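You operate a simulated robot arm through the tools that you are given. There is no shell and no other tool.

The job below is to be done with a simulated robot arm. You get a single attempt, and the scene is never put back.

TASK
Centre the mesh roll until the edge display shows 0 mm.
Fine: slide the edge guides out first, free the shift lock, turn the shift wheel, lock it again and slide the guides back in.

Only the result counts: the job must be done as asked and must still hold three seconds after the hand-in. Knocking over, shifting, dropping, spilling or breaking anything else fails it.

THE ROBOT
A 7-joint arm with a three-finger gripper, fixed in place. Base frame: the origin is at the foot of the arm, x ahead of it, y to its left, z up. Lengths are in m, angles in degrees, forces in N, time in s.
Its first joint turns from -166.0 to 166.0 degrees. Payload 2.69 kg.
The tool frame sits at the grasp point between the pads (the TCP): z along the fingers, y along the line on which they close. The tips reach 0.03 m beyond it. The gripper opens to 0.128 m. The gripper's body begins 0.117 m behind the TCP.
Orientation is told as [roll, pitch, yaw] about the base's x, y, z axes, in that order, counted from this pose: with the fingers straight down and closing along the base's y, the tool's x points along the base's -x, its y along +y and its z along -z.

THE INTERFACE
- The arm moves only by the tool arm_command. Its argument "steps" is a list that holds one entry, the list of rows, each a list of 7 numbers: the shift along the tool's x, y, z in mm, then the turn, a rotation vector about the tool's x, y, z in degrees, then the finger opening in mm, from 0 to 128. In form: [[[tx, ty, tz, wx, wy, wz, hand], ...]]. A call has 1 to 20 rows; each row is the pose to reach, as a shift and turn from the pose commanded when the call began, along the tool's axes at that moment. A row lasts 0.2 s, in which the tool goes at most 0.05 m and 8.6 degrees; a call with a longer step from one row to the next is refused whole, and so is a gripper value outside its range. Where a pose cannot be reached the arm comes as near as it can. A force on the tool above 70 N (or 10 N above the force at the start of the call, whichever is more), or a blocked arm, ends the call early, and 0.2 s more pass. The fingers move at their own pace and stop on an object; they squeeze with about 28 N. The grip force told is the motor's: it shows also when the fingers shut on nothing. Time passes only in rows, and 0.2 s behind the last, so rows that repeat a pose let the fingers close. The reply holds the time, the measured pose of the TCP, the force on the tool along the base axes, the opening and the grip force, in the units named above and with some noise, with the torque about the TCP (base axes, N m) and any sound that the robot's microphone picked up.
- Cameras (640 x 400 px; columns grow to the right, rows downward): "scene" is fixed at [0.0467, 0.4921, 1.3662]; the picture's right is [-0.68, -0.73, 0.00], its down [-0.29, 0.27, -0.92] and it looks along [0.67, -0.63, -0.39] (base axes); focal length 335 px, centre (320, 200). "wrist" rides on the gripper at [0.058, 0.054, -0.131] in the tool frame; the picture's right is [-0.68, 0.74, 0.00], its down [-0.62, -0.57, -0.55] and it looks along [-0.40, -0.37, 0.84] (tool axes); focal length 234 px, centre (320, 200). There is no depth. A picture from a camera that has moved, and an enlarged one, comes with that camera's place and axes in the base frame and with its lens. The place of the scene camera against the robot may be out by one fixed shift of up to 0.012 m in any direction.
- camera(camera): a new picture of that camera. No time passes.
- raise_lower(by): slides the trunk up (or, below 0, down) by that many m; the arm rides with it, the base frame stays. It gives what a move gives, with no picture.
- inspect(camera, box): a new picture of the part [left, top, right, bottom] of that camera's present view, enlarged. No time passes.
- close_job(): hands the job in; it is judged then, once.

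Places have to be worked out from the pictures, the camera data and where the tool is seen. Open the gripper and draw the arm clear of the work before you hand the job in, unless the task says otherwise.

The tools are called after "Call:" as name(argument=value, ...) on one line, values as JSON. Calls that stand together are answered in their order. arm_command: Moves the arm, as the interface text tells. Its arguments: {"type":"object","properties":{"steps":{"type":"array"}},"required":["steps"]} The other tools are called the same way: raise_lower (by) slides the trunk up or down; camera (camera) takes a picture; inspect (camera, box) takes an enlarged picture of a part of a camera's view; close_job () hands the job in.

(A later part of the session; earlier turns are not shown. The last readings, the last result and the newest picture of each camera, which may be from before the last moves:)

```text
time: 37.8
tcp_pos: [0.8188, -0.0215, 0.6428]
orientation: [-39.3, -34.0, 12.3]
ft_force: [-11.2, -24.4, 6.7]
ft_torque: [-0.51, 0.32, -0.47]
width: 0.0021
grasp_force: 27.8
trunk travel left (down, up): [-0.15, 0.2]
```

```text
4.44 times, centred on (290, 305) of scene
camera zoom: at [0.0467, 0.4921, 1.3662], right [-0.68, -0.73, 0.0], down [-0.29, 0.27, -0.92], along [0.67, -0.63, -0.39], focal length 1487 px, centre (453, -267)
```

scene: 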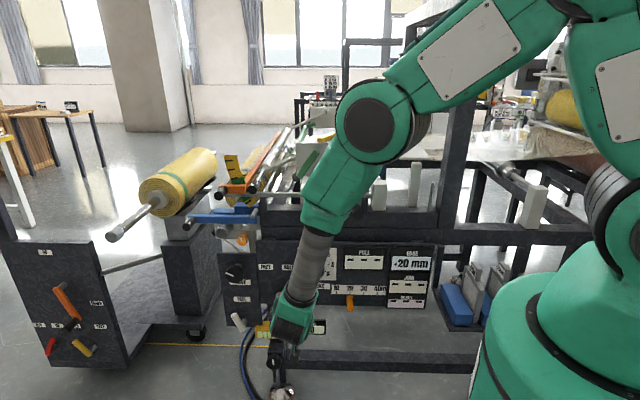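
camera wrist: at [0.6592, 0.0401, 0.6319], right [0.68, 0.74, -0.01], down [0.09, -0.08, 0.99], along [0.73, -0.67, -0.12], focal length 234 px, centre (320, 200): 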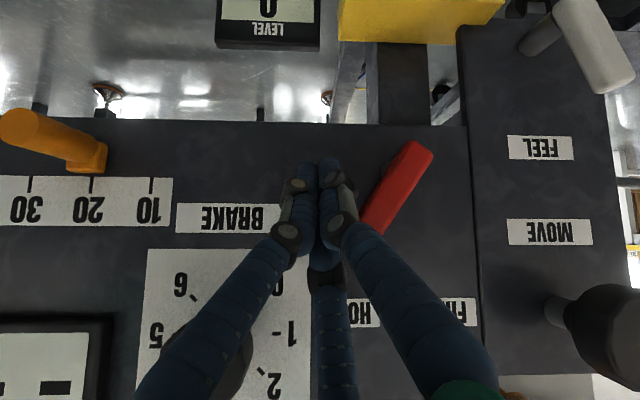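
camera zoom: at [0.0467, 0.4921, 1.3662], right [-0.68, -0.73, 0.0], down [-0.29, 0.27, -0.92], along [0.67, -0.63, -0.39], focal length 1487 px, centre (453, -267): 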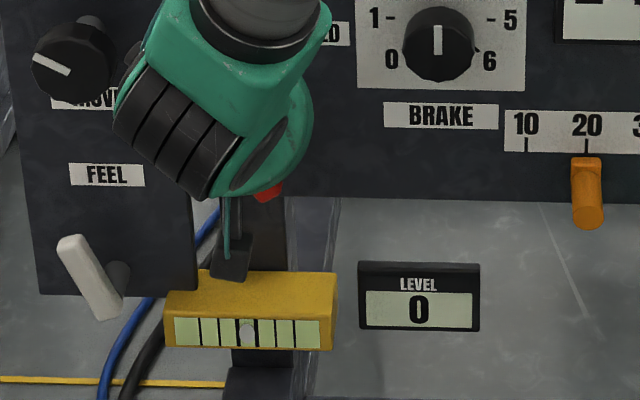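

The lever has hit its stop at about +37° (27 N), i.e. FREE. I'll back off the lever and retreat outward.

Call:
arm_command(steps=[[[10, -11, 0, 0, 0, 0, 0], [20.5, -22, 0, 0, 0, 0, 0], [39, -4, -31, 0, 0, 0, 0], [58, 13, -61, 0, 0, 0, 0], [77, 31, -92, 0, 0, 0, 0], [96, 48, -122, 0, 0, 0, 0], [96, 48, -122, 0, 0, 0, 0]]])

Call:
camera(camera="wrist")

Call:
inspect(camera="wrist", box=[330, 140, 510, 310])

Call:
inspect(camera="scene", box=[210, 230, 450, 350])

```text
time: 39.4
tcp_pos: [0.6841, 0.0653, 0.6448]
orientation: [-39.1, -34.0, 12.5]
ft_force: [-0.5, 1.0, 0.4]
ft_torque: [-0.02, -0.04, 0.03]
width: 0.0022
grasp_force: 28.4
trunk travel left (down, up): [-0.15, 0.2]
```

```text
taken
camera wrist: at [0.5721, 0.1691, 0.6678], right [0.68, 0.73, -0.01], down [0.09, -0.08, 0.99], along [0.73, -0.67, -0.12], focal length 234 px, centre (320, 200)
```

wrist: 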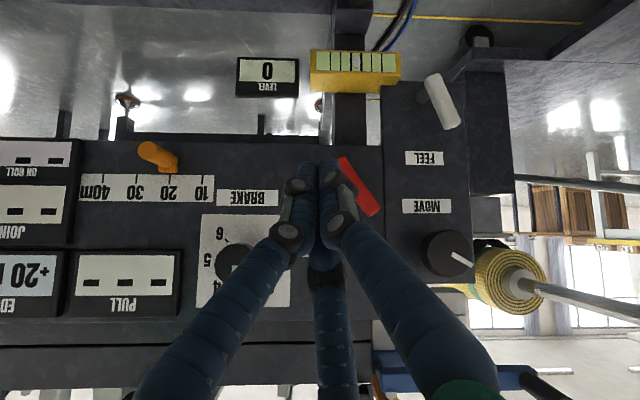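

```text
2.35 times, centred on (420, 225) of wrist
camera zoom: at [0.5721, 0.1691, 0.6678], right [0.68, 0.73, -0.01], down [0.09, -0.08, 0.99], along [0.73, -0.67, -0.12], focal length 551 px, centre (85, 141)
```

zoom: 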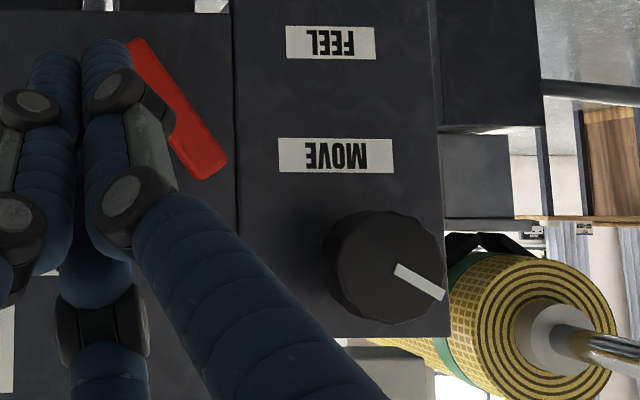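

```text
2.67 times, centred on (330, 290) of scene
camera zoom: at [0.0467, 0.4921, 1.3662], right [-0.68, -0.73, 0.0], down [-0.29, 0.27, -0.92], along [0.67, -0.63, -0.39], focal length 892 px, centre (293, -40)
```

zoom: 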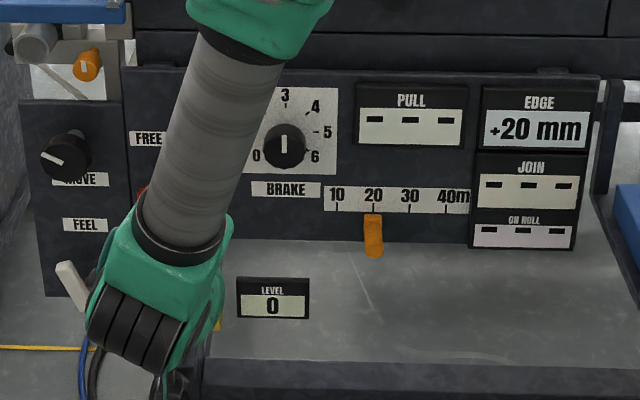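

EDGE still reads +20 mm and the red lever is at FREE. The MOVE wheel's face is at U≈0.681, N≈−0.60, z≈0.703, about 58 mm in diameter. I'll level the tool (another 40° of tilt) so it points straight at the wheel, and open the fingers.

Call:
arm_command(steps=[[[-26, 14, -4, 4.55, -4.87, 0, 20], [-51, 28, -9, 9.1, -9.75, 0, 50], [-77, 43, -13, 13.6, -14.6, 0, 90], [-102, 57, -18, 18.2, -19.5, 0, 96], [-128, 71, -22, 22.7, -24.4, 0, 96], [-153, 85.5, -26.3, 27.3, -29.2, 0, 96], [-153, 85.5, -26.3, 27.3, -29.2, 0, 96]]])

Call:
camera(camera="wrist")

Call:
camera(camera="scene")

```text
time: 41.0
tcp_pos: [0.8072, 0.1773, 0.7023]
orientation: [-90.0, -47.1, 47.1]
ft_force: [0.5, 0.1, 0.7]
ft_torque: [-0.05, -0.01, -0.04]
width: 0.0961
grasp_force: 0.0
trunk travel left (down, up): [-0.15, 0.2]
```

```text
taken
camera wrist: at [0.7107, 0.2676, 0.6221], right [0.68, 0.73, -0.01], down [-0.4, 0.38, 0.84], along [0.61, -0.57, 0.55], focal length 234 px, centre (320, 200)
```

wrist: 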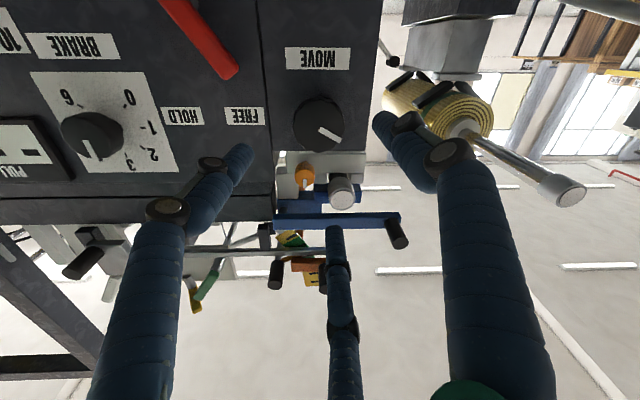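

```text
taken
```

scene: 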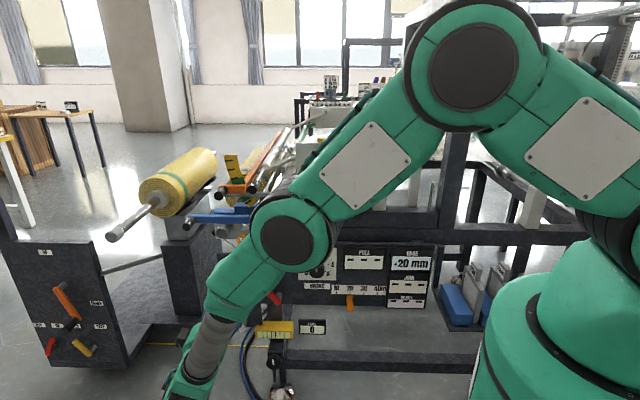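

Pose reached with the tool pointing at the wheel. I'll zoom to refine the wheel's centre.

Call:
inspect(camera="wrist", box=[270, 70, 370, 170])

Call:
inspect(camera="wrist", box=[270, 140, 430, 260])

```text
4.00 times, centred on (320, 120) of wrist
camera zoom: at [0.7107, 0.2676, 0.6221], right [0.68, 0.73, -0.01], down [-0.4, 0.38, 0.84], along [0.61, -0.57, 0.55], focal length 937 px, centre (320, 520)
```

zoom: 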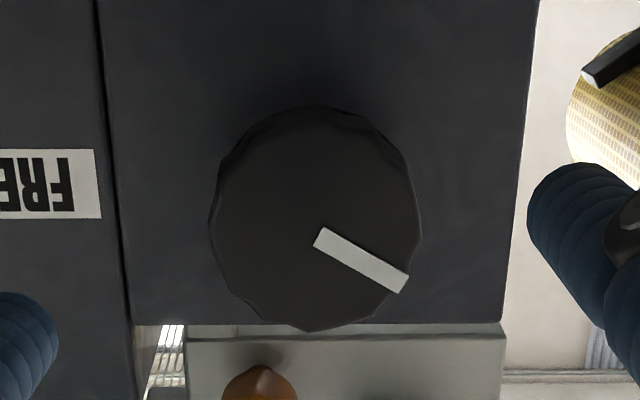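

```text
3.33 times, centred on (350, 200) of wrist
camera zoom: at [0.7107, 0.2676, 0.6221], right [0.68, 0.73, -0.01], down [-0.4, 0.38, 0.84], along [0.61, -0.57, 0.55], focal length 781 px, centre (220, 200)
```

zoom: 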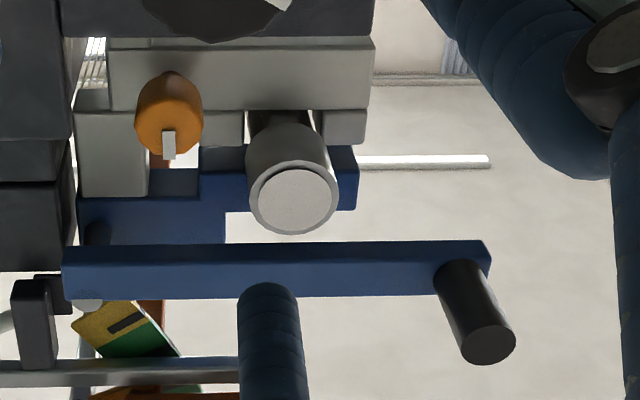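

Wheel face centre refined: U 0.679, N −0.595, z 0.696, radius 29 mm. I'll advance with the open fingers straddling the wheel, TCP at N≈−0.60.

Call:
arm_command(steps=[[[5.5, 3.7, 30, 0, 0, 0, 96], [5.5, 3.7, 60, 0, 0, 0, 96], [5.5, 3.7, 90, 0, 0, 0, 96], [5.5, 3.7, 115, 0, 0, 0, 96], [5.5, 3.7, 130, 0, 0, 0, 96], [5.5, 3.7, 130, 0, 0, 0, 96]]])

Call:
camera(camera="wrist")

Call:
inspect(camera="wrist", box=[240, 110, 400, 270])

```text
time: 42.4
tcp_pos: [0.903, 0.0884, 0.6945]
orientation: [-90.1, -47.0, 47.0]
ft_force: [0.7, -1.1, 0.1]
ft_torque: [-0.01, 0.0, -0.01]
width: 0.0961
grasp_force: 0.0
trunk travel left (down, up): [-0.15, 0.2]
```

```text
taken
camera wrist: at [0.8054, 0.1778, 0.6147], right [0.68, 0.73, -0.01], down [-0.4, 0.38, 0.84], along [0.61, -0.57, 0.55], focal length 234 px, centre (320, 200)
```

wrist: 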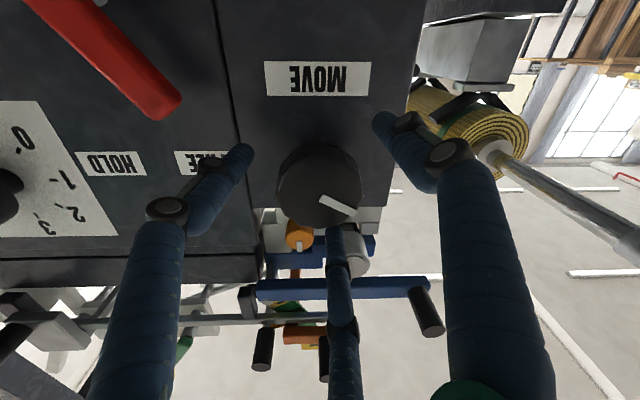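

```text
2.50 times, centred on (320, 190) of wrist
camera zoom: at [0.8054, 0.1778, 0.6147], right [0.68, 0.73, -0.01], down [-0.4, 0.38, 0.84], along [0.61, -0.57, 0.55], focal length 585 px, centre (320, 225)
```

zoom: 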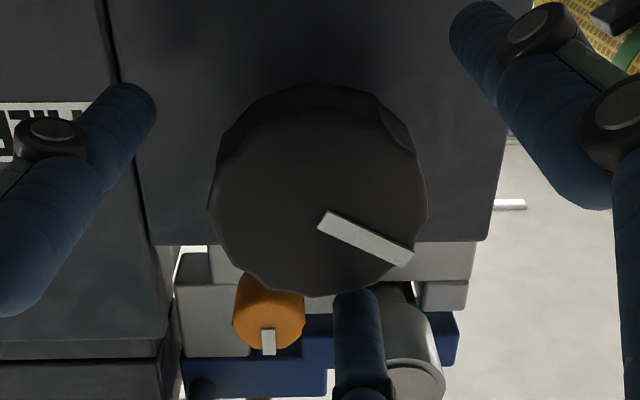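

The wheel is centred between the fingers. Closing on it.

Call:
arm_command(steps=[[[0, 0, 0, 0, 0, 0, 70], [0, 0, 0, 0, 0, 0, 50], [0, 0, 0, 0, 0, 0, 40], [0, 0, 0, 0, 0, 0, 40]]])

Call:
inspect(camera="wrist", box=[240, 110, 400, 270])

```text
time: 43.4
tcp_pos: [0.9029, 0.0891, 0.6975]
orientation: [-90.1, -47.1, 47.2]
ft_force: [5.0, 4.2, 21.3]
ft_torque: [-0.45, -0.4, 0.06]
width: 0.0613
grasp_force: 16.6
trunk travel left (down, up): [-0.15, 0.2]
```

```text
2.50 times, centred on (320, 190) of wrist
camera zoom: at [0.8067, 0.1788, 0.6175], right [0.68, 0.73, 0.0], down [-0.4, 0.38, 0.83], along [0.61, -0.57, 0.55], focal length 585 px, centre (320, 225)
```

zoom: 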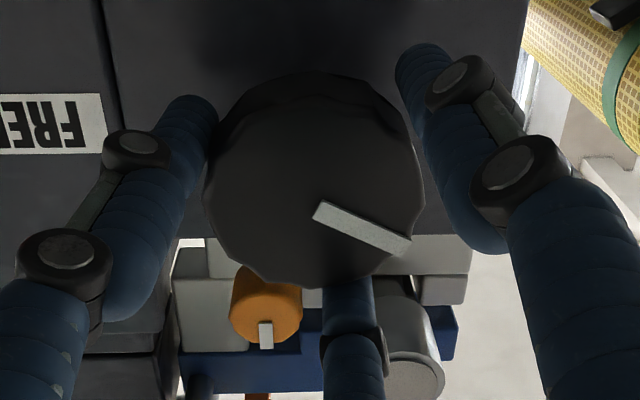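

Gripped (61 mm), but a sideways force of ~21 N shows I'm slightly low. I'll shift to relieve it.

Call:
arm_command(steps=[[[-2, -1, 0, 0, 0, 0, 40], [-4, -2, 0, 0, 0, 0, 40], [-4, -2, 0, 0, 0, 0, 40]]])

```text
time: 44.2
tcp_pos: [0.9023, 0.0886, 0.6981]
orientation: [-89.9, -47.1, 46.9]
ft_force: [5.1, -5.6, 12.4]
ft_torque: [-0.16, -0.11, 0.17]
width: 0.0603
grasp_force: 15.6
trunk travel left (down, up): [-0.15, 0.2]
```

Now 12 N. I'll shift up slightly more and do a small test turn of +17° (clockwise seen from the front), then read the EDGE display.

Call:
arm_command(steps=[[[-2, -2, 0, 0, 0, 0, 40], [-2, -2, 0, 0, 0, 5, 40], [-2, -2, 0, 0, 0, 11, 40], [-2, -2, 0, 0, 0, 17, 40], [-2, -2, 0, 0, 0, 17, 40]]])

Call:
inspect(camera="wrist", box=[240, 110, 400, 270])

Call:
inspect(camera="scene", box=[335, 240, 435, 310])

```text
time: 45.4
tcp_pos: [0.9003, 0.0891, 0.7]
orientation: [-89.8, -63.9, 46.7]
ft_force: [-26.2, -10.1, -5.5]
ft_torque: [-0.27, -0.28, -1.01]
width: 0.0579
grasp_force: 45.2
trunk travel left (down, up): [-0.15, 0.2]
```

```text
2.50 times, centred on (320, 190) of wrist
camera zoom: at [0.8194, 0.1955, 0.6234], right [0.66, 0.7, 0.28], down [-0.56, 0.2, 0.8], along [0.51, -0.69, 0.52], focal length 585 px, centre (320, 225)
```

zoom: 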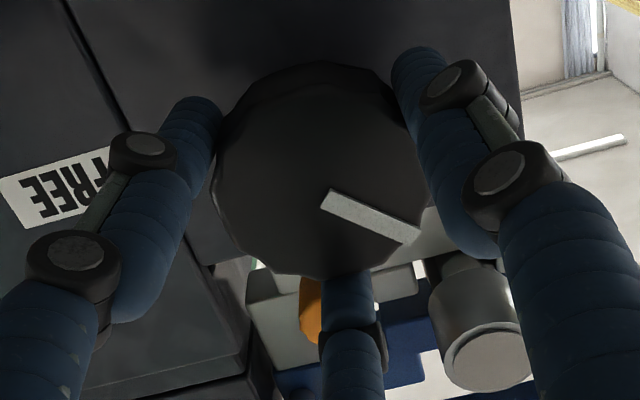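

```text
5.71 times, centred on (385, 275) of scene
camera zoom: at [0.0467, 0.4921, 1.3662], right [-0.68, -0.73, 0.0], down [-0.29, 0.27, -0.92], along [0.67, -0.63, -0.39], focal length 1912 px, centre (-51, -229)
```

zoom: 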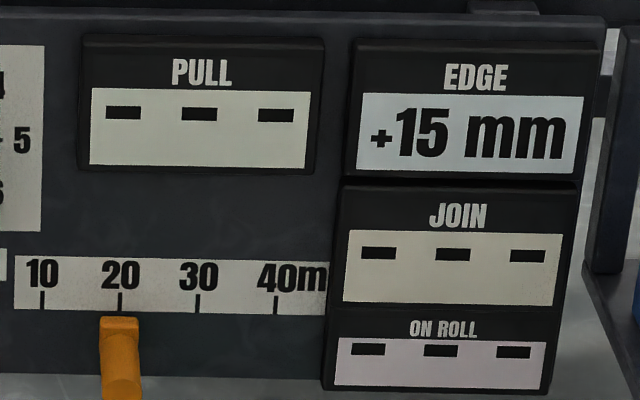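

EDGE moved from +20 to +15 mm, so MOVE is the shift wheel and this is the right direction (about 3.4° per mm). I'll re-centre by about 3 mm against the side force and turn 20° more.

Call:
arm_command(steps=[[[1.3, -2.7, -1, 0, 0, 0, 40], [1.3, -2.7, -1, 0, 0, 5, 40], [1.3, -2.7, -1, 0, 0, 10, 40], [1.3, -2.7, -1, 0, 0, 15, 40], [1.3, -2.7, -1, 0, 0, 20, 40], [1.3, -2.7, -1, 0, 0, 20, 40]]])

Call:
inspect(camera="wrist", box=[240, 110, 400, 270])

Call:
inspect(camera="scene", box=[335, 240, 435, 310])

```text
time: 46.8
tcp_pos: [0.9008, 0.0882, 0.6995]
orientation: [-88.8, -84.0, 45.8]
ft_force: [7.2, -4.6, -27.0]
ft_torque: [0.39, 0.46, 0.19]
width: 0.0582
grasp_force: 45.0
trunk travel left (down, up): [-0.15, 0.2]
```

```text
2.50 times, centred on (320, 190) of wrist
camera zoom: at [0.8361, 0.2135, 0.6359], right [0.55, 0.59, 0.6], down [-0.74, 0.01, 0.67], along [0.39, -0.81, 0.44], focal length 585 px, centre (320, 225)
```

zoom: 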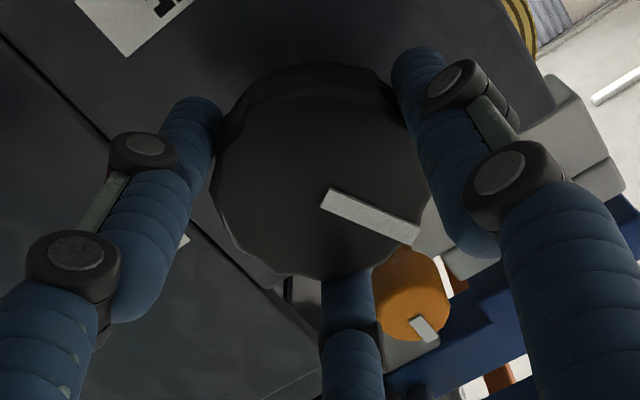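

```text
5.71 times, centred on (385, 275) of scene
camera zoom: at [0.0467, 0.4921, 1.3662], right [-0.68, -0.73, 0.0], down [-0.29, 0.27, -0.92], along [0.67, -0.63, -0.39], focal length 1912 px, centre (-51, -229)
```

zoom: 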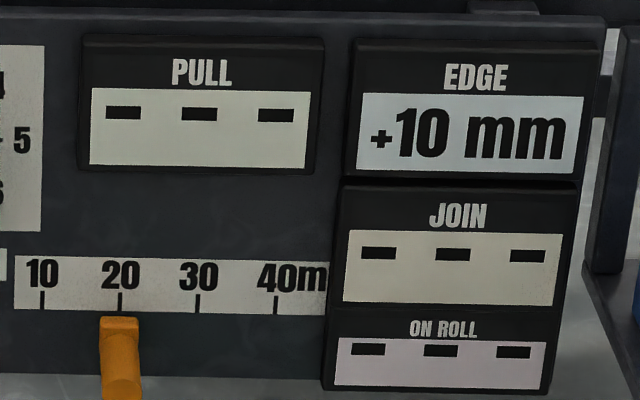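

Now +10 mm after 37°. The side force says I should move about 3 mm along tool +x; I'll re-centre and turn 20° more.

Call:
arm_command(steps=[[[3, 0, 0, 0, 0, 0, 40], [3, 0, 0, 0, 0, 5, 40], [3, 0, 0, 0, 0, 10, 40], [3, 0, 0, 0, 0, 15, 40], [3, 0, 0, 0, 0, 20, 40], [3, 0, 0, 0, 0, 20, 40]]])

Call:
inspect(camera="scene", box=[335, 240, 435, 310])

Call:
inspect(camera="wrist", box=[240, 110, 400, 270])

```text
time: 48.2
tcp_pos: [0.902, 0.089, 0.7006]
orientation: [90.3, -75.9, -133.2]
ft_force: [-2.5, 4.8, 0.7]
ft_torque: [-0.18, -0.17, -0.45]
width: 0.0582
grasp_force: 44.8
trunk travel left (down, up): [-0.15, 0.2]
```

```text
5.71 times, centred on (385, 275) of scene
camera zoom: at [0.0467, 0.4921, 1.3662], right [-0.68, -0.73, 0.0], down [-0.29, 0.27, -0.92], along [0.67, -0.63, -0.39], focal length 1912 px, centre (-51, -229)
```

zoom: 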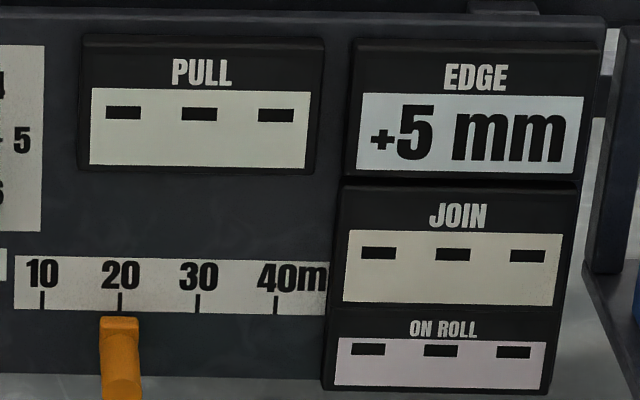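

```text
2.50 times, centred on (320, 190) of wrist
camera zoom: at [0.8495, 0.2273, 0.6555], right [0.37, 0.4, 0.84], down [-0.88, -0.14, 0.46], along [0.3, -0.91, 0.3], focal length 585 px, centre (320, 225)
```

zoom: 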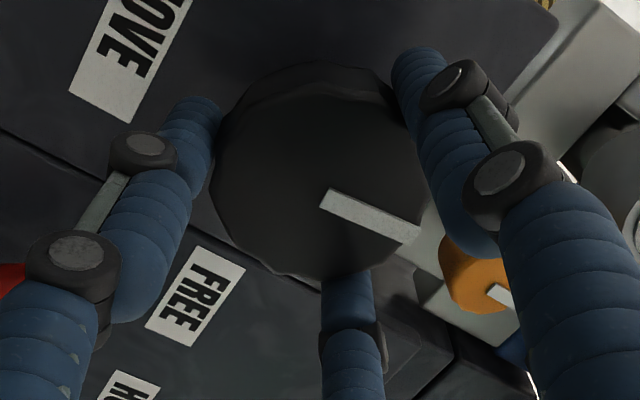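

+5 mm after 57°, so 4° per mm. I'll turn 16° more to see whether the display resolves single millimetres.

Call:
arm_command(steps=[[[0, 0, 0, 0, 0, 5, 40], [0, 0, 0, 0, 0, 10, 40], [0, 0, 0, 0, 0, 14, 40], [0, 0, 0, 0, 0, 16, 40], [0, 0, 0, 0, 0, 16, 40]]])

Call:
inspect(camera="scene", box=[335, 240, 435, 310])

```text
time: 49.4
tcp_pos: [0.9098, 0.0928, 0.7054]
orientation: [89.7, -62.6, -132.8]
ft_force: [-22.9, -10.2, 8.8]
ft_torque: [-0.02, 0.0, -0.94]
width: 0.0672
grasp_force: 20.3
out of reach, approached as far as the arm can: row 3, 4, 5
trunk travel left (down, up): [-0.15, 0.2]
```

```text
5.71 times, centred on (385, 275) of scene
camera zoom: at [0.0467, 0.4921, 1.3662], right [-0.68, -0.73, 0.0], down [-0.29, 0.27, -0.92], along [0.67, -0.63, -0.39], focal length 1912 px, centre (-51, -229)
```

zoom: 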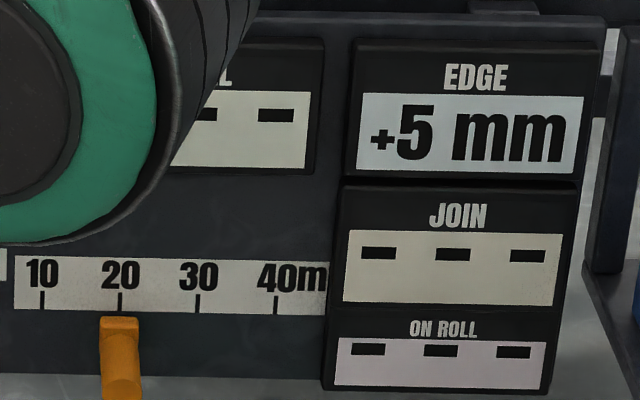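

The wrist hit its turning limit, so the pose is slightly off and the grip slipped to 67 mm. I'll open the fingers in place, then check.

Call:
arm_command(steps=[[[0, 0, 0, 0, 0, -3, 70], [0, 0, 0, 0, 0, -8, 96], [0, 0, 0, 0, 0, -16, 96], [0, 0, 0, 0, 0, -16, 96]]])

Call:
camera(camera="wrist")

Call:
inspect(camera="scene", box=[335, 240, 435, 310])

```text
time: 50.4
tcp_pos: [0.9065, 0.093, 0.7027]
orientation: [90.0, -76.1, -133.0]
ft_force: [-0.3, -0.4, 0.8]
ft_torque: [-0.01, -0.01, -0.02]
width: 0.0958
grasp_force: 0.2
trunk travel left (down, up): [-0.15, 0.2]
```

```text
taken
camera wrist: at [0.8555, 0.2319, 0.6579], right [0.38, 0.4, 0.83], down [-0.88, -0.14, 0.46], along [0.3, -0.9, 0.3], focal length 234 px, centre (320, 200)
```

wrist: 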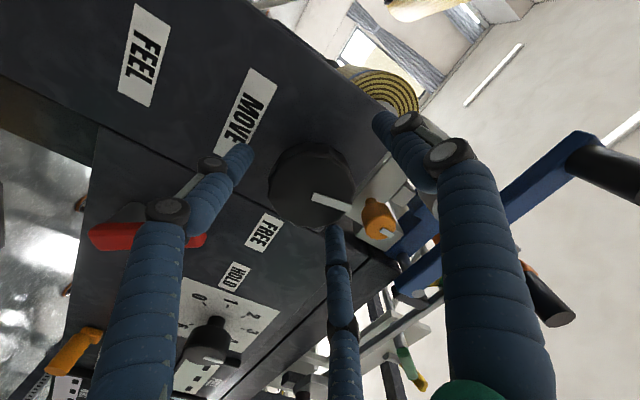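

```text
5.71 times, centred on (385, 275) of scene
camera zoom: at [0.0467, 0.4921, 1.3662], right [-0.68, -0.73, 0.0], down [-0.29, 0.27, -0.92], along [0.67, -0.63, -0.39], focal length 1912 px, centre (-51, -229)
```

zoom: 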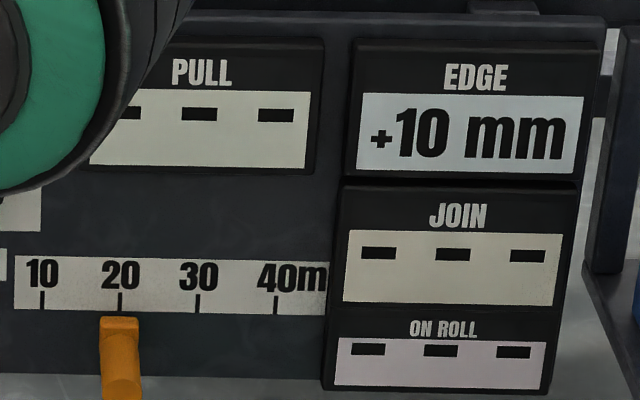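

The display is back at +10 because the wheel was dragged back while the fingers opened; the wheel seems to move in 5 mm steps of about 20°. With the fingers open, I'll re-centre on the wheel (U≈0.680, z≈0.700) and unwind the wrist by 80° for a fresh grip.

Call:
arm_command(steps=[[[1.2, -6.5, 0, 0, 0, 0, 96], [1.2, -6.5, 0, 0, 0, -8, 96], [1.2, -6.5, 0, 0, 0, -16, 96], [1.2, -6.5, 0, 0, 0, -24, 96], [1.2, -6.5, 0, 0, 0, -32, 96], [1.2, -6.5, 0, 0, 0, -40, 96], [1.2, -6.5, 0, 0, 0, -48, 96], [1.2, -6.5, 0, 0, 0, -56, 96], [1.2, -6.5, 0, 0, 0, -64, 96], [1.2, -6.5, 0, 0, 0, -72, 96], [1.2, -6.5, 0, 0, 0, -80, 96], [1.2, -6.5, 0, 0, 0, -80, 96]]])

Call:
camera(camera="wrist")

Call:
inspect(camera="wrist", box=[240, 110, 400, 270])

Call:
inspect(camera="scene", box=[210, 240, 450, 350])

```text
time: 53.0
tcp_pos: [0.9031, 0.0886, 0.6991]
orientation: [-90.0, -24.0, 47.0]
ft_force: [-0.4, 0.5, 0.2]
ft_torque: [0.0, -0.03, 0.01]
width: 0.096
grasp_force: 0.1
trunk travel left (down, up): [-0.15, 0.2]
```

```text
taken
camera wrist: at [0.785, 0.1559, 0.626], right [0.63, 0.67, -0.4], down [-0.17, 0.62, 0.77], along [0.76, -0.41, 0.5], focal length 234 px, centre (320, 200)
```

wrist: 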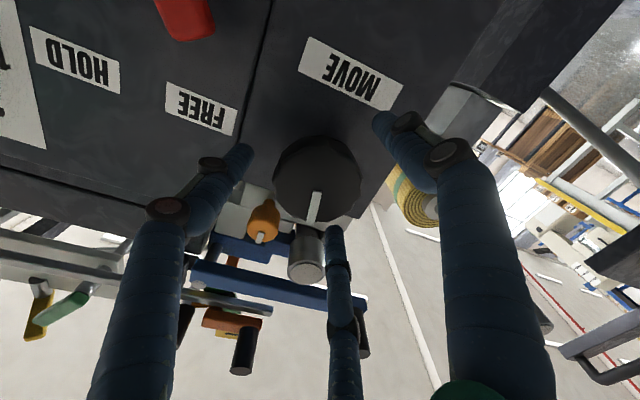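

```text
2.50 times, centred on (320, 190) of wrist
camera zoom: at [0.785, 0.1559, 0.626], right [0.63, 0.67, -0.4], down [-0.17, 0.62, 0.77], along [0.76, -0.41, 0.5], focal length 585 px, centre (320, 225)
```

zoom: 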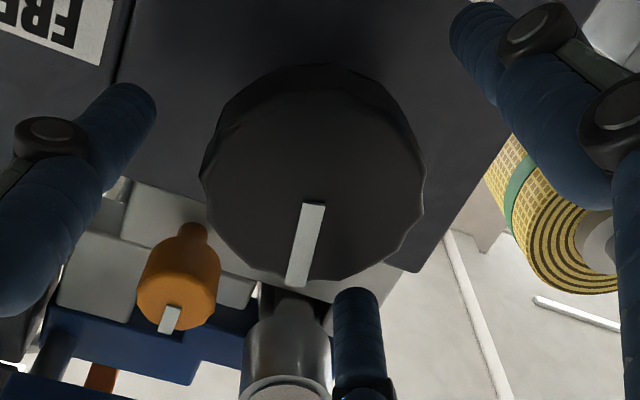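

```text
2.67 times, centred on (330, 295) of scene
camera zoom: at [0.0467, 0.4921, 1.3662], right [-0.68, -0.73, 0.0], down [-0.29, 0.27, -0.92], along [0.67, -0.63, -0.39], focal length 892 px, centre (293, -53)
```

zoom: 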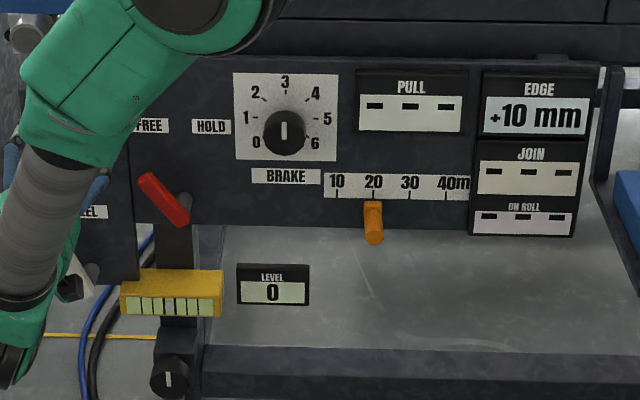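

The red lever is at FREE and the wheel is centred. Closing for a fresh grip.

Call:
arm_command(steps=[[[0, 0, 0, 0, 0, 0, 70], [0, 0, 0, 0, 0, 0, 50], [0, 0, 0, 0, 0, 0, 40], [0, 0, 0, 0, 0, 0, 40]]])

Call:
inspect(camera="scene", box=[335, 240, 435, 310])

```text
time: 54.0
tcp_pos: [0.9027, 0.0872, 0.6984]
orientation: [-90.0, -23.9, 46.9]
ft_force: [-11.1, -10.6, 4.0]
ft_torque: [-0.14, -0.2, -0.47]
width: 0.0593
grasp_force: 15.2
trunk travel left (down, up): [-0.15, 0.2]
```

```text
5.71 times, centred on (385, 275) of scene
camera zoom: at [0.0467, 0.4921, 1.3662], right [-0.68, -0.73, 0.0], down [-0.29, 0.27, -0.92], along [0.67, -0.63, -0.39], focal length 1912 px, centre (-51, -229)
```

zoom: 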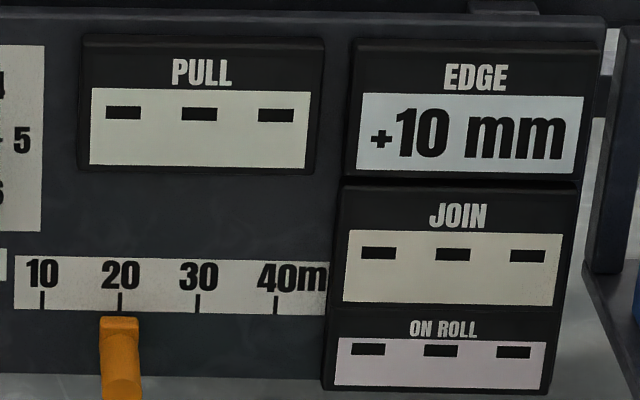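

Side force is about 15 N along −U; I'll re-centre by 2 mm and turn +20°.

Call:
arm_command(steps=[[[1.6, -1.3, 0, 0, 0, 0, 40], [1.6, -1.3, 0, 0, 0, 5, 40], [1.6, -1.3, 0, 0, 0, 10, 40], [1.6, -1.3, 0, 0, 0, 15, 40], [1.6, -1.3, 0, 0, 0, 20, 40], [1.6, -1.3, 0, 0, 0, 20, 40]]])

Call:
inspect(camera="scene", box=[335, 240, 435, 310])

Call:
inspect(camera="wrist", box=[240, 110, 400, 270])

```text
time: 55.4
tcp_pos: [0.9018, 0.0877, 0.7]
orientation: [-90.0, -44.0, 47.0]
ft_force: [-0.7, 10.5, -7.0]
ft_torque: [0.04, 0.04, 0.31]
width: 0.0582
grasp_force: 44.8
trunk travel left (down, up): [-0.15, 0.2]
```

```text
5.71 times, centred on (385, 275) of scene
camera zoom: at [0.0467, 0.4921, 1.3662], right [-0.68, -0.73, 0.0], down [-0.29, 0.27, -0.92], along [0.67, -0.63, -0.39], focal length 1912 px, centre (-51, -229)
```

zoom: 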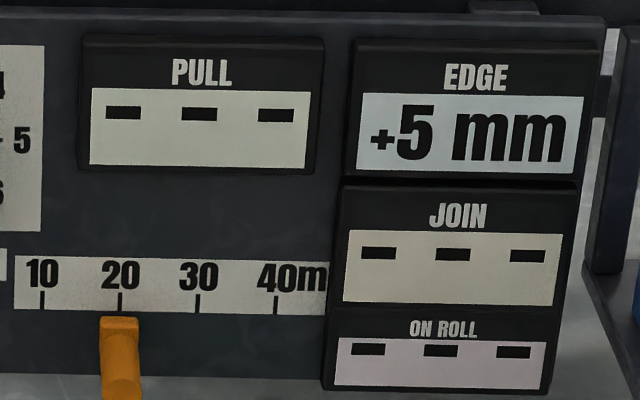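

```text
2.50 times, centred on (320, 190) of wrist
camera zoom: at [0.8019, 0.1742, 0.62], right [0.68, 0.73, -0.06], down [-0.37, 0.41, 0.83], along [0.63, -0.55, 0.55], focal length 585 px, centre (320, 225)
```

zoom: 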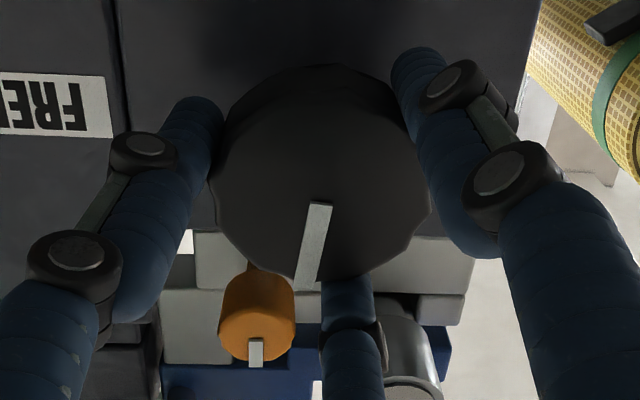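

+5 mm again after 20°. Forces are low, so I'll turn 20° more.

Call:
arm_command(steps=[[[0, 0, 0, 0, 0, 5, 40], [0, 0, 0, 0, 0, 10, 40], [0, 0, 0, 0, 0, 15, 40], [0, 0, 0, 0, 0, 20, 40], [0, 0, 0, 0, 0, 20, 40]]])

Call:
inspect(camera="scene", box=[335, 240, 435, 310])

Call:
inspect(camera="wrist", box=[240, 110, 400, 270])

```text
time: 56.6
tcp_pos: [0.9015, 0.0881, 0.6999]
orientation: [-90.0, -64.1, 47.0]
ft_force: [-3.7, 16.1, -6.0]
ft_torque: [-0.25, -0.27, 0.05]
width: 0.0584
grasp_force: 45.1
trunk travel left (down, up): [-0.15, 0.2]
```

```text
5.71 times, centred on (385, 275) of scene
camera zoom: at [0.0467, 0.4921, 1.3662], right [-0.68, -0.73, 0.0], down [-0.29, 0.27, -0.92], along [0.67, -0.63, -0.39], focal length 1912 px, centre (-51, -229)
```

zoom: 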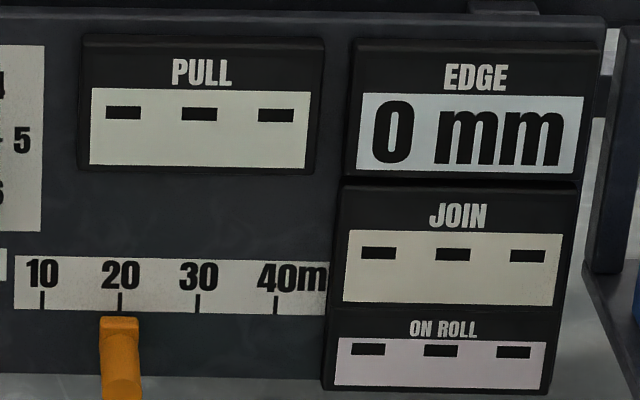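

```text
2.50 times, centred on (320, 190) of wrist
camera zoom: at [0.8209, 0.1943, 0.6232], right [0.65, 0.7, 0.29], down [-0.56, 0.2, 0.8], along [0.5, -0.68, 0.53], focal length 585 px, centre (320, 225)
```

zoom: 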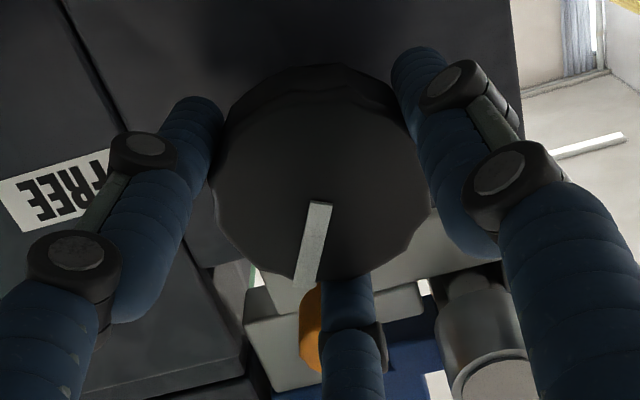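

EDGE shows 0 mm, and my mark-angle estimate gives about 80–85° of total turn, as expected. I'll open the fingers without any rotation and check that the display holds.

Call:
arm_command(steps=[[[0, 0, 0, 0, 0, 0, 60], [0, 0, 0, 0, 0, 0, 75], [0, 0, 0, 0, 0, 0, 96], [0, 0, 0, 0, 0, 0, 96]]])

Call:
inspect(camera="scene", box=[335, 240, 435, 310])

Call:
inspect(camera="wrist", box=[240, 110, 400, 270])

```text
time: 57.6
tcp_pos: [0.9014, 0.0871, 0.6991]
orientation: [-90.1, -64.1, 47.0]
ft_force: [-0.4, -1.4, -0.1]
ft_torque: [-0.01, -0.05, 0.03]
width: 0.0962
grasp_force: 0.0
trunk travel left (down, up): [-0.15, 0.2]
```

```text
5.71 times, centred on (385, 275) of scene
camera zoom: at [0.0467, 0.4921, 1.3662], right [-0.68, -0.73, 0.0], down [-0.29, 0.27, -0.92], along [0.67, -0.63, -0.39], focal length 1912 px, centre (-51, -229)
```

zoom: 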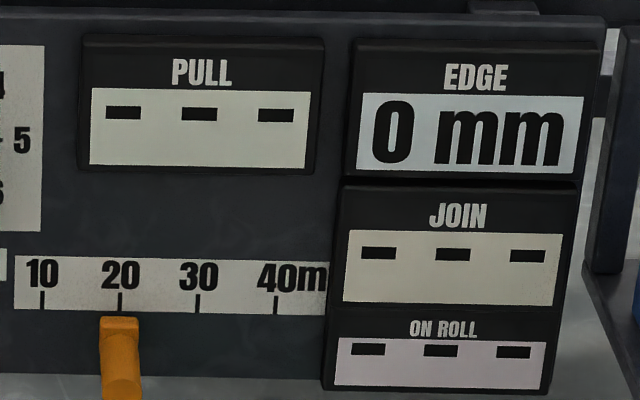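

```text
2.50 times, centred on (320, 190) of wrist
camera zoom: at [0.8208, 0.1937, 0.6232], right [0.65, 0.7, 0.28], down [-0.56, 0.2, 0.8], along [0.5, -0.68, 0.53], focal length 585 px, centre (320, 225)
```

zoom: 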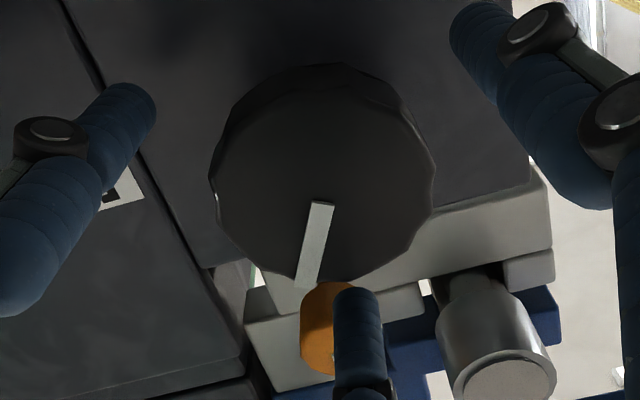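

The wheel stays put and the display holds 0 mm. I'll back straight out, undo the 17° roll, and close the fingers for pushing the lock lever back.

Call:
arm_command(steps=[[[0, 0, -30, 0, 0, 0, 96], [0, 0, -60, 0, 0, 0, 96], [0, 0, -95, 0, 0, -8.5, 96], [0, 0, -135, 0, 0, -17, 60], [0, 0, -135, 0, 0, -17, 20], [0, 0, -135, 0, 0, -17, 0]]])

Call:
camera(camera="wrist")

```text
time: 59.0
tcp_pos: [0.802, 0.1781, 0.7021]
orientation: [-90.0, -47.0, 47.0]
ft_force: [-0.4, 0.6, 0.0]
ft_torque: [0.0, -0.01, 0.0]
width: 0.0022
grasp_force: 28.0
trunk travel left (down, up): [-0.15, 0.2]
```

```text
taken
camera wrist: at [0.7061, 0.2675, 0.6226], right [0.68, 0.73, -0.01], down [-0.4, 0.38, 0.84], along [0.61, -0.57, 0.55], focal length 234 px, centre (320, 200)
```

wrist: 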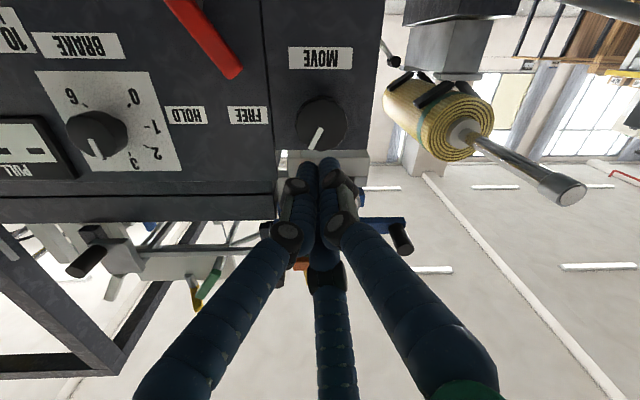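

Next I'll tilt back to 50° and position on the lever's +U side, at a standoff.

Call:
arm_command(steps=[[[19, 3, 6, -4.55, 4.87, 0, 0], [37, 5, 12, -9.1, 9.73, 0, 0], [56, 8, 18, -13.65, 14.6, 0, 0], [75, 11, 23, -18.2, 19.47, 0, 0], [93, 13.5, 29, -22.75, 24.3, 0, 0], [112, 16, 35, -27.3, 29.2, 0, 0], [112, 16, 35, -27.3, 29.2, 0, 0]]])

Call:
camera(camera="wrist")

Call:
inspect(camera="wrist", box=[220, 120, 400, 290])

```text
time: 60.6
tcp_pos: [0.7852, 0.1087, 0.6064]
orientation: [-39.0, -34.2, 12.4]
ft_force: [0.2, -0.3, 0.2]
ft_torque: [0.0, 0.01, 0.01]
width: 0.0021
grasp_force: 28.1
trunk travel left (down, up): [-0.15, 0.2]
```

```text
taken
camera wrist: at [0.6731, 0.2112, 0.6295], right [0.68, 0.74, -0.01], down [0.09, -0.08, 0.99], along [0.73, -0.67, -0.12], focal length 234 px, centre (320, 200)
```

wrist: 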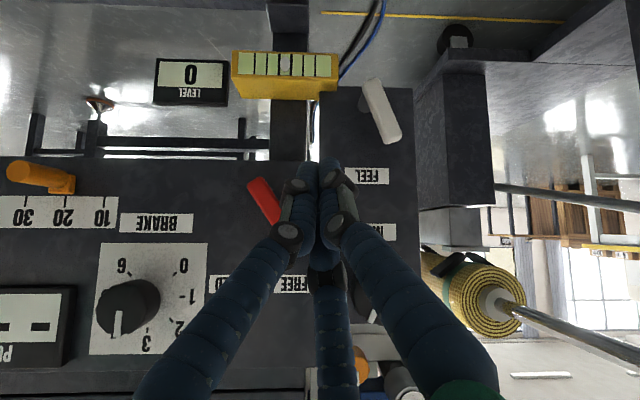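

```text
2.35 times, centred on (310, 205) of wrist
camera zoom: at [0.6731, 0.2112, 0.6295], right [0.68, 0.74, -0.01], down [0.09, -0.08, 0.99], along [0.73, -0.67, -0.12], focal length 551 px, centre (344, 188)
```

zoom: 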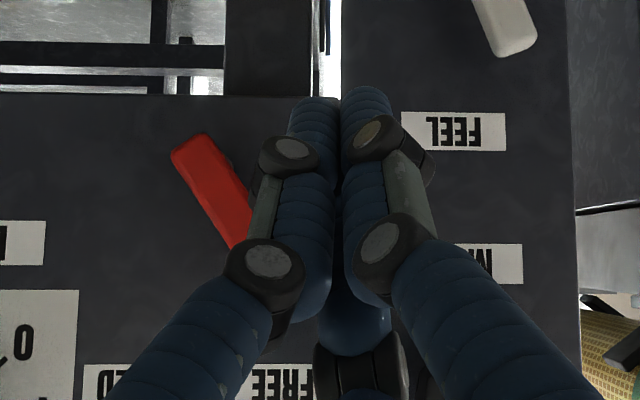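

Standoff is right: the lever is on the −U side of the fingers. I'll advance to lever depth.

Call:
arm_command(steps=[[[-10, -9.5, 16, 0, 0, 0, 0], [-20, -19, 33, 0, 0, 0, 0], [-30, -28, 49, 0, 0, 0, 0], [-41, -38, 66, 0, 0, 0, 0], [-53, -49.5, 86, 0, 0, 0, 0], [-53, -49.5, 86, 0, 0, 0, 0]]])

Call:
camera(camera="wrist")

Call:
inspect(camera="wrist", box=[200, 80, 400, 290])

```text
time: 62.0
tcp_pos: [0.8675, 0.0311, 0.6083]
orientation: [-39.1, -34.1, 12.4]
ft_force: [0.4, -0.2, 0.7]
ft_torque: [-0.03, 0.0, -0.02]
width: 0.0026
grasp_force: 28.1
trunk travel left (down, up): [-0.15, 0.2]
```

```text
taken
camera wrist: at [0.7554, 0.1349, 0.6311], right [0.68, 0.73, -0.01], down [0.09, -0.08, 0.99], along [0.73, -0.67, -0.12], focal length 234 px, centre (320, 200)
```

wrist: 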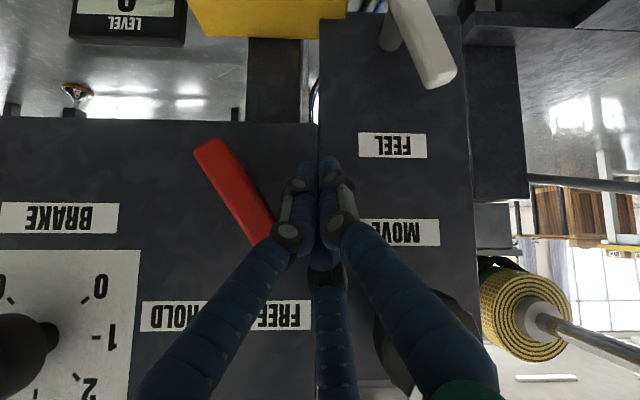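

```text
1.90 times, centred on (300, 185) of wrist
camera zoom: at [0.7554, 0.1349, 0.6311], right [0.68, 0.73, -0.01], down [0.09, -0.08, 0.99], along [0.73, -0.67, -0.12], focal length 446 px, centre (358, 229)
```

zoom: 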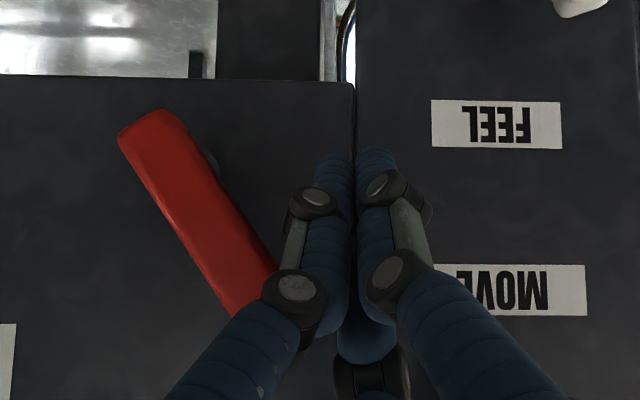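

In position. I'll push the lever back along the mirrored arc toward HOLD, checking midway.

Call:
arm_command(steps=[[[3, -6, -1.5, 0, 0, 0, 0], [5.8, -11.5, -3, 0, 0, 0, 0], [8, -17, -4.6, 0, 0, 0, 0], [10.5, -22.1, -6.2, 0, 0, 0, 0], [10.7, -29, -10, 0, 0, 0, 0], [10.8, -35.4, -13.6, 0, 0, 0, 0], [10.8, -35.4, -13.6, 0, 0, 0, 0]]])

Call:
inspect(camera="wrist", box=[200, 80, 400, 290])

```text
time: 63.6
tcp_pos: [0.8443, 0.0074, 0.6291]
orientation: [-39.0, -34.1, 12.5]
ft_force: [0.3, 0.7, -0.2]
ft_torque: [0.0, 0.02, -0.03]
width: 0.002
grasp_force: 28.1
trunk travel left (down, up): [-0.15, 0.2]
```

```text
1.90 times, centred on (300, 185) of wrist
camera zoom: at [0.7328, 0.1108, 0.6512], right [0.68, 0.73, -0.01], down [0.09, -0.07, 0.99], along [0.73, -0.67, -0.12], focal length 446 px, centre (358, 229)
```

zoom: 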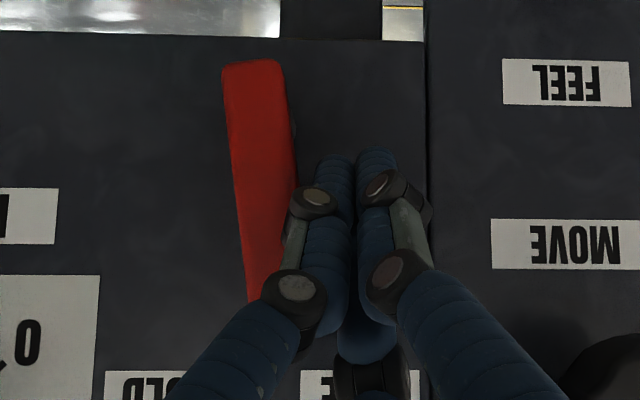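

Lever is near vertical again. Continuing to the HOLD stop.

Call:
arm_command(steps=[[[3, -8, -3, 0, 0, 0, 0], [5.6, -16.6, -6.1, 0, 0, 0, 0], [10.5, -24, -7.2, 0, 0, 0, 0], [15.9, -31.7, -8.4, 0, 0, 0, 0], [15.9, -31.7, -8.4, 0, 0, 0, 0]]])

Call:
inspect(camera="wrist", box=[200, 80, 400, 290])

Call:
inspect(camera="scene", box=[235, 240, 435, 350])

```text
time: 64.8
tcp_pos: [0.8207, -0.0175, 0.6413]
orientation: [-39.1, -34.2, 12.5]
ft_force: [1.5, 0.9, 2.0]
ft_torque: [0.03, -0.02, 0.05]
width: 0.0023
grasp_force: 27.6
trunk travel left (down, up): [-0.15, 0.2]
```

```text
1.90 times, centred on (300, 185) of wrist
camera zoom: at [0.7084, 0.0853, 0.6642], right [0.68, 0.74, -0.01], down [0.09, -0.08, 0.99], along [0.73, -0.67, -0.12], focal length 446 px, centre (358, 229)
```

zoom: 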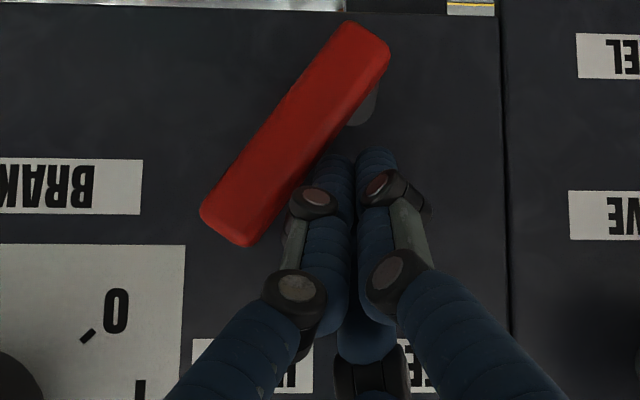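

```text
3.20 times, centred on (335, 295) of scene
camera zoom: at [0.0467, 0.4921, 1.3662], right [-0.68, -0.73, 0.0], down [-0.29, 0.27, -0.92], along [0.67, -0.63, -0.39], focal length 1071 px, centre (272, -104)
```

zoom: 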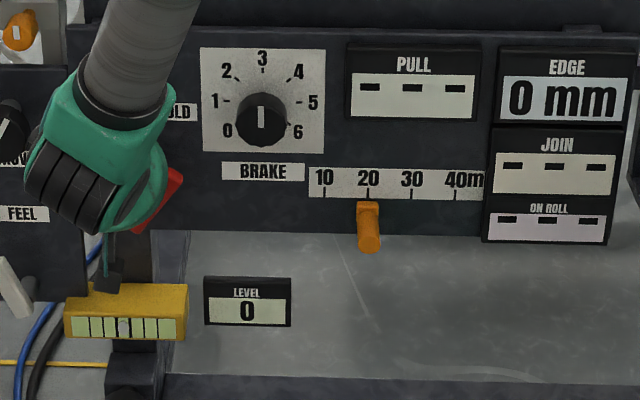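

The lever is at about 37° on the HOLD side with little force. I'll press a few millimetres more to be sure it is against its stop.

Call:
arm_command(steps=[[[2.2, -0.7, 1, 0, 0, 0, 0], [4.4, -1.4, 1.9, 0, 0, 0, 0], [6.6, -2.1, 2.9, 0, 0, 0, 0], [6.6, -2.1, 2.9, 0, 0, 0, 0]]])

Call:
inspect(camera="wrist", box=[200, 80, 400, 290])

```text
time: 65.8
tcp_pos: [0.8202, -0.0214, 0.6415]
orientation: [-39.1, -34.4, 12.6]
ft_force: [26.5, 22.0, 22.9]
ft_torque: [0.34, -0.33, 0.56]
width: 0.0021
grasp_force: 28.2
trunk travel left (down, up): [-0.15, 0.2]
```

```text
1.90 times, centred on (300, 185) of wrist
camera zoom: at [0.7079, 0.0826, 0.663], right [0.68, 0.74, 0.0], down [0.08, -0.08, 0.99], along [0.73, -0.67, -0.11], focal length 446 px, centre (358, 229)
```

zoom: 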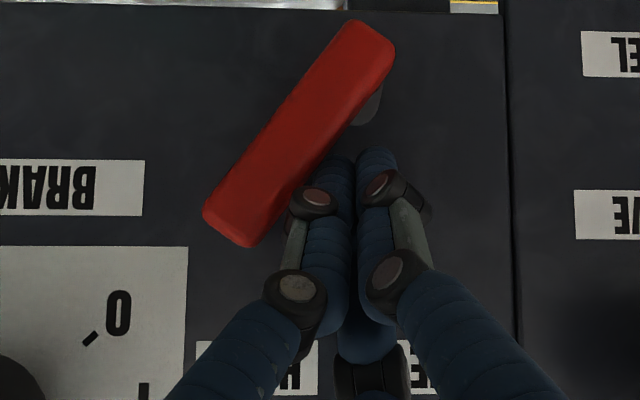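

Firm stop reached (41 N): the lock is back at HOLD. I'll back off the lever and retreat outward.

Call:
arm_command(steps=[[[-6.6, 2.1, -2.9, 0, 0, 0, 0], [-15, 11, -2.9, 0, 0, 0, 0], [-23.6, 20.4, -2.9, 0, 0, 0, 0], [-9, 34, -27, 0, 0, 0, 0], [6, 48, -52, 0, 0, 0, 0], [21, 62, -76, 0, 0, 0, 0], [36, 76, -101, 0, 0, 0, 0], [51.6, 90.6, -125.5, 0, 0, 0, 0], [51.6, 90.6, -125.5, 0, 0, 0, 0]]])

Call:
camera(camera="wrist")

Call:
inspect(camera="scene", box=[210, 230, 450, 350])

```text
time: 67.8
tcp_pos: [0.7211, 0.1088, 0.6427]
orientation: [-39.1, -34.1, 12.5]
ft_force: [0.9, -0.1, 0.0]
ft_torque: [-0.01, 0.0, 0.02]
width: 0.0022
grasp_force: 27.6
trunk travel left (down, up): [-0.15, 0.2]
```

```text
taken
camera wrist: at [0.6088, 0.2143, 0.6653], right [0.68, 0.73, -0.01], down [0.09, -0.07, 0.99], along [0.73, -0.67, -0.12], focal length 234 px, centre (320, 200)
```

wrist: 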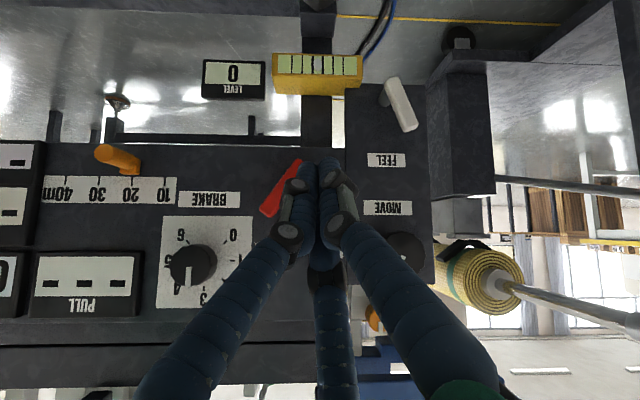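

```text
2.67 times, centred on (330, 290) of scene
camera zoom: at [0.0467, 0.4921, 1.3662], right [-0.68, -0.73, 0.0], down [-0.29, 0.27, -0.92], along [0.67, -0.63, -0.39], focal length 892 px, centre (293, -40)
```

zoom: 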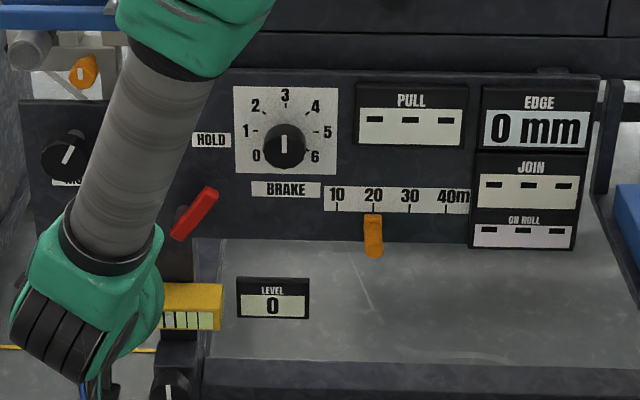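

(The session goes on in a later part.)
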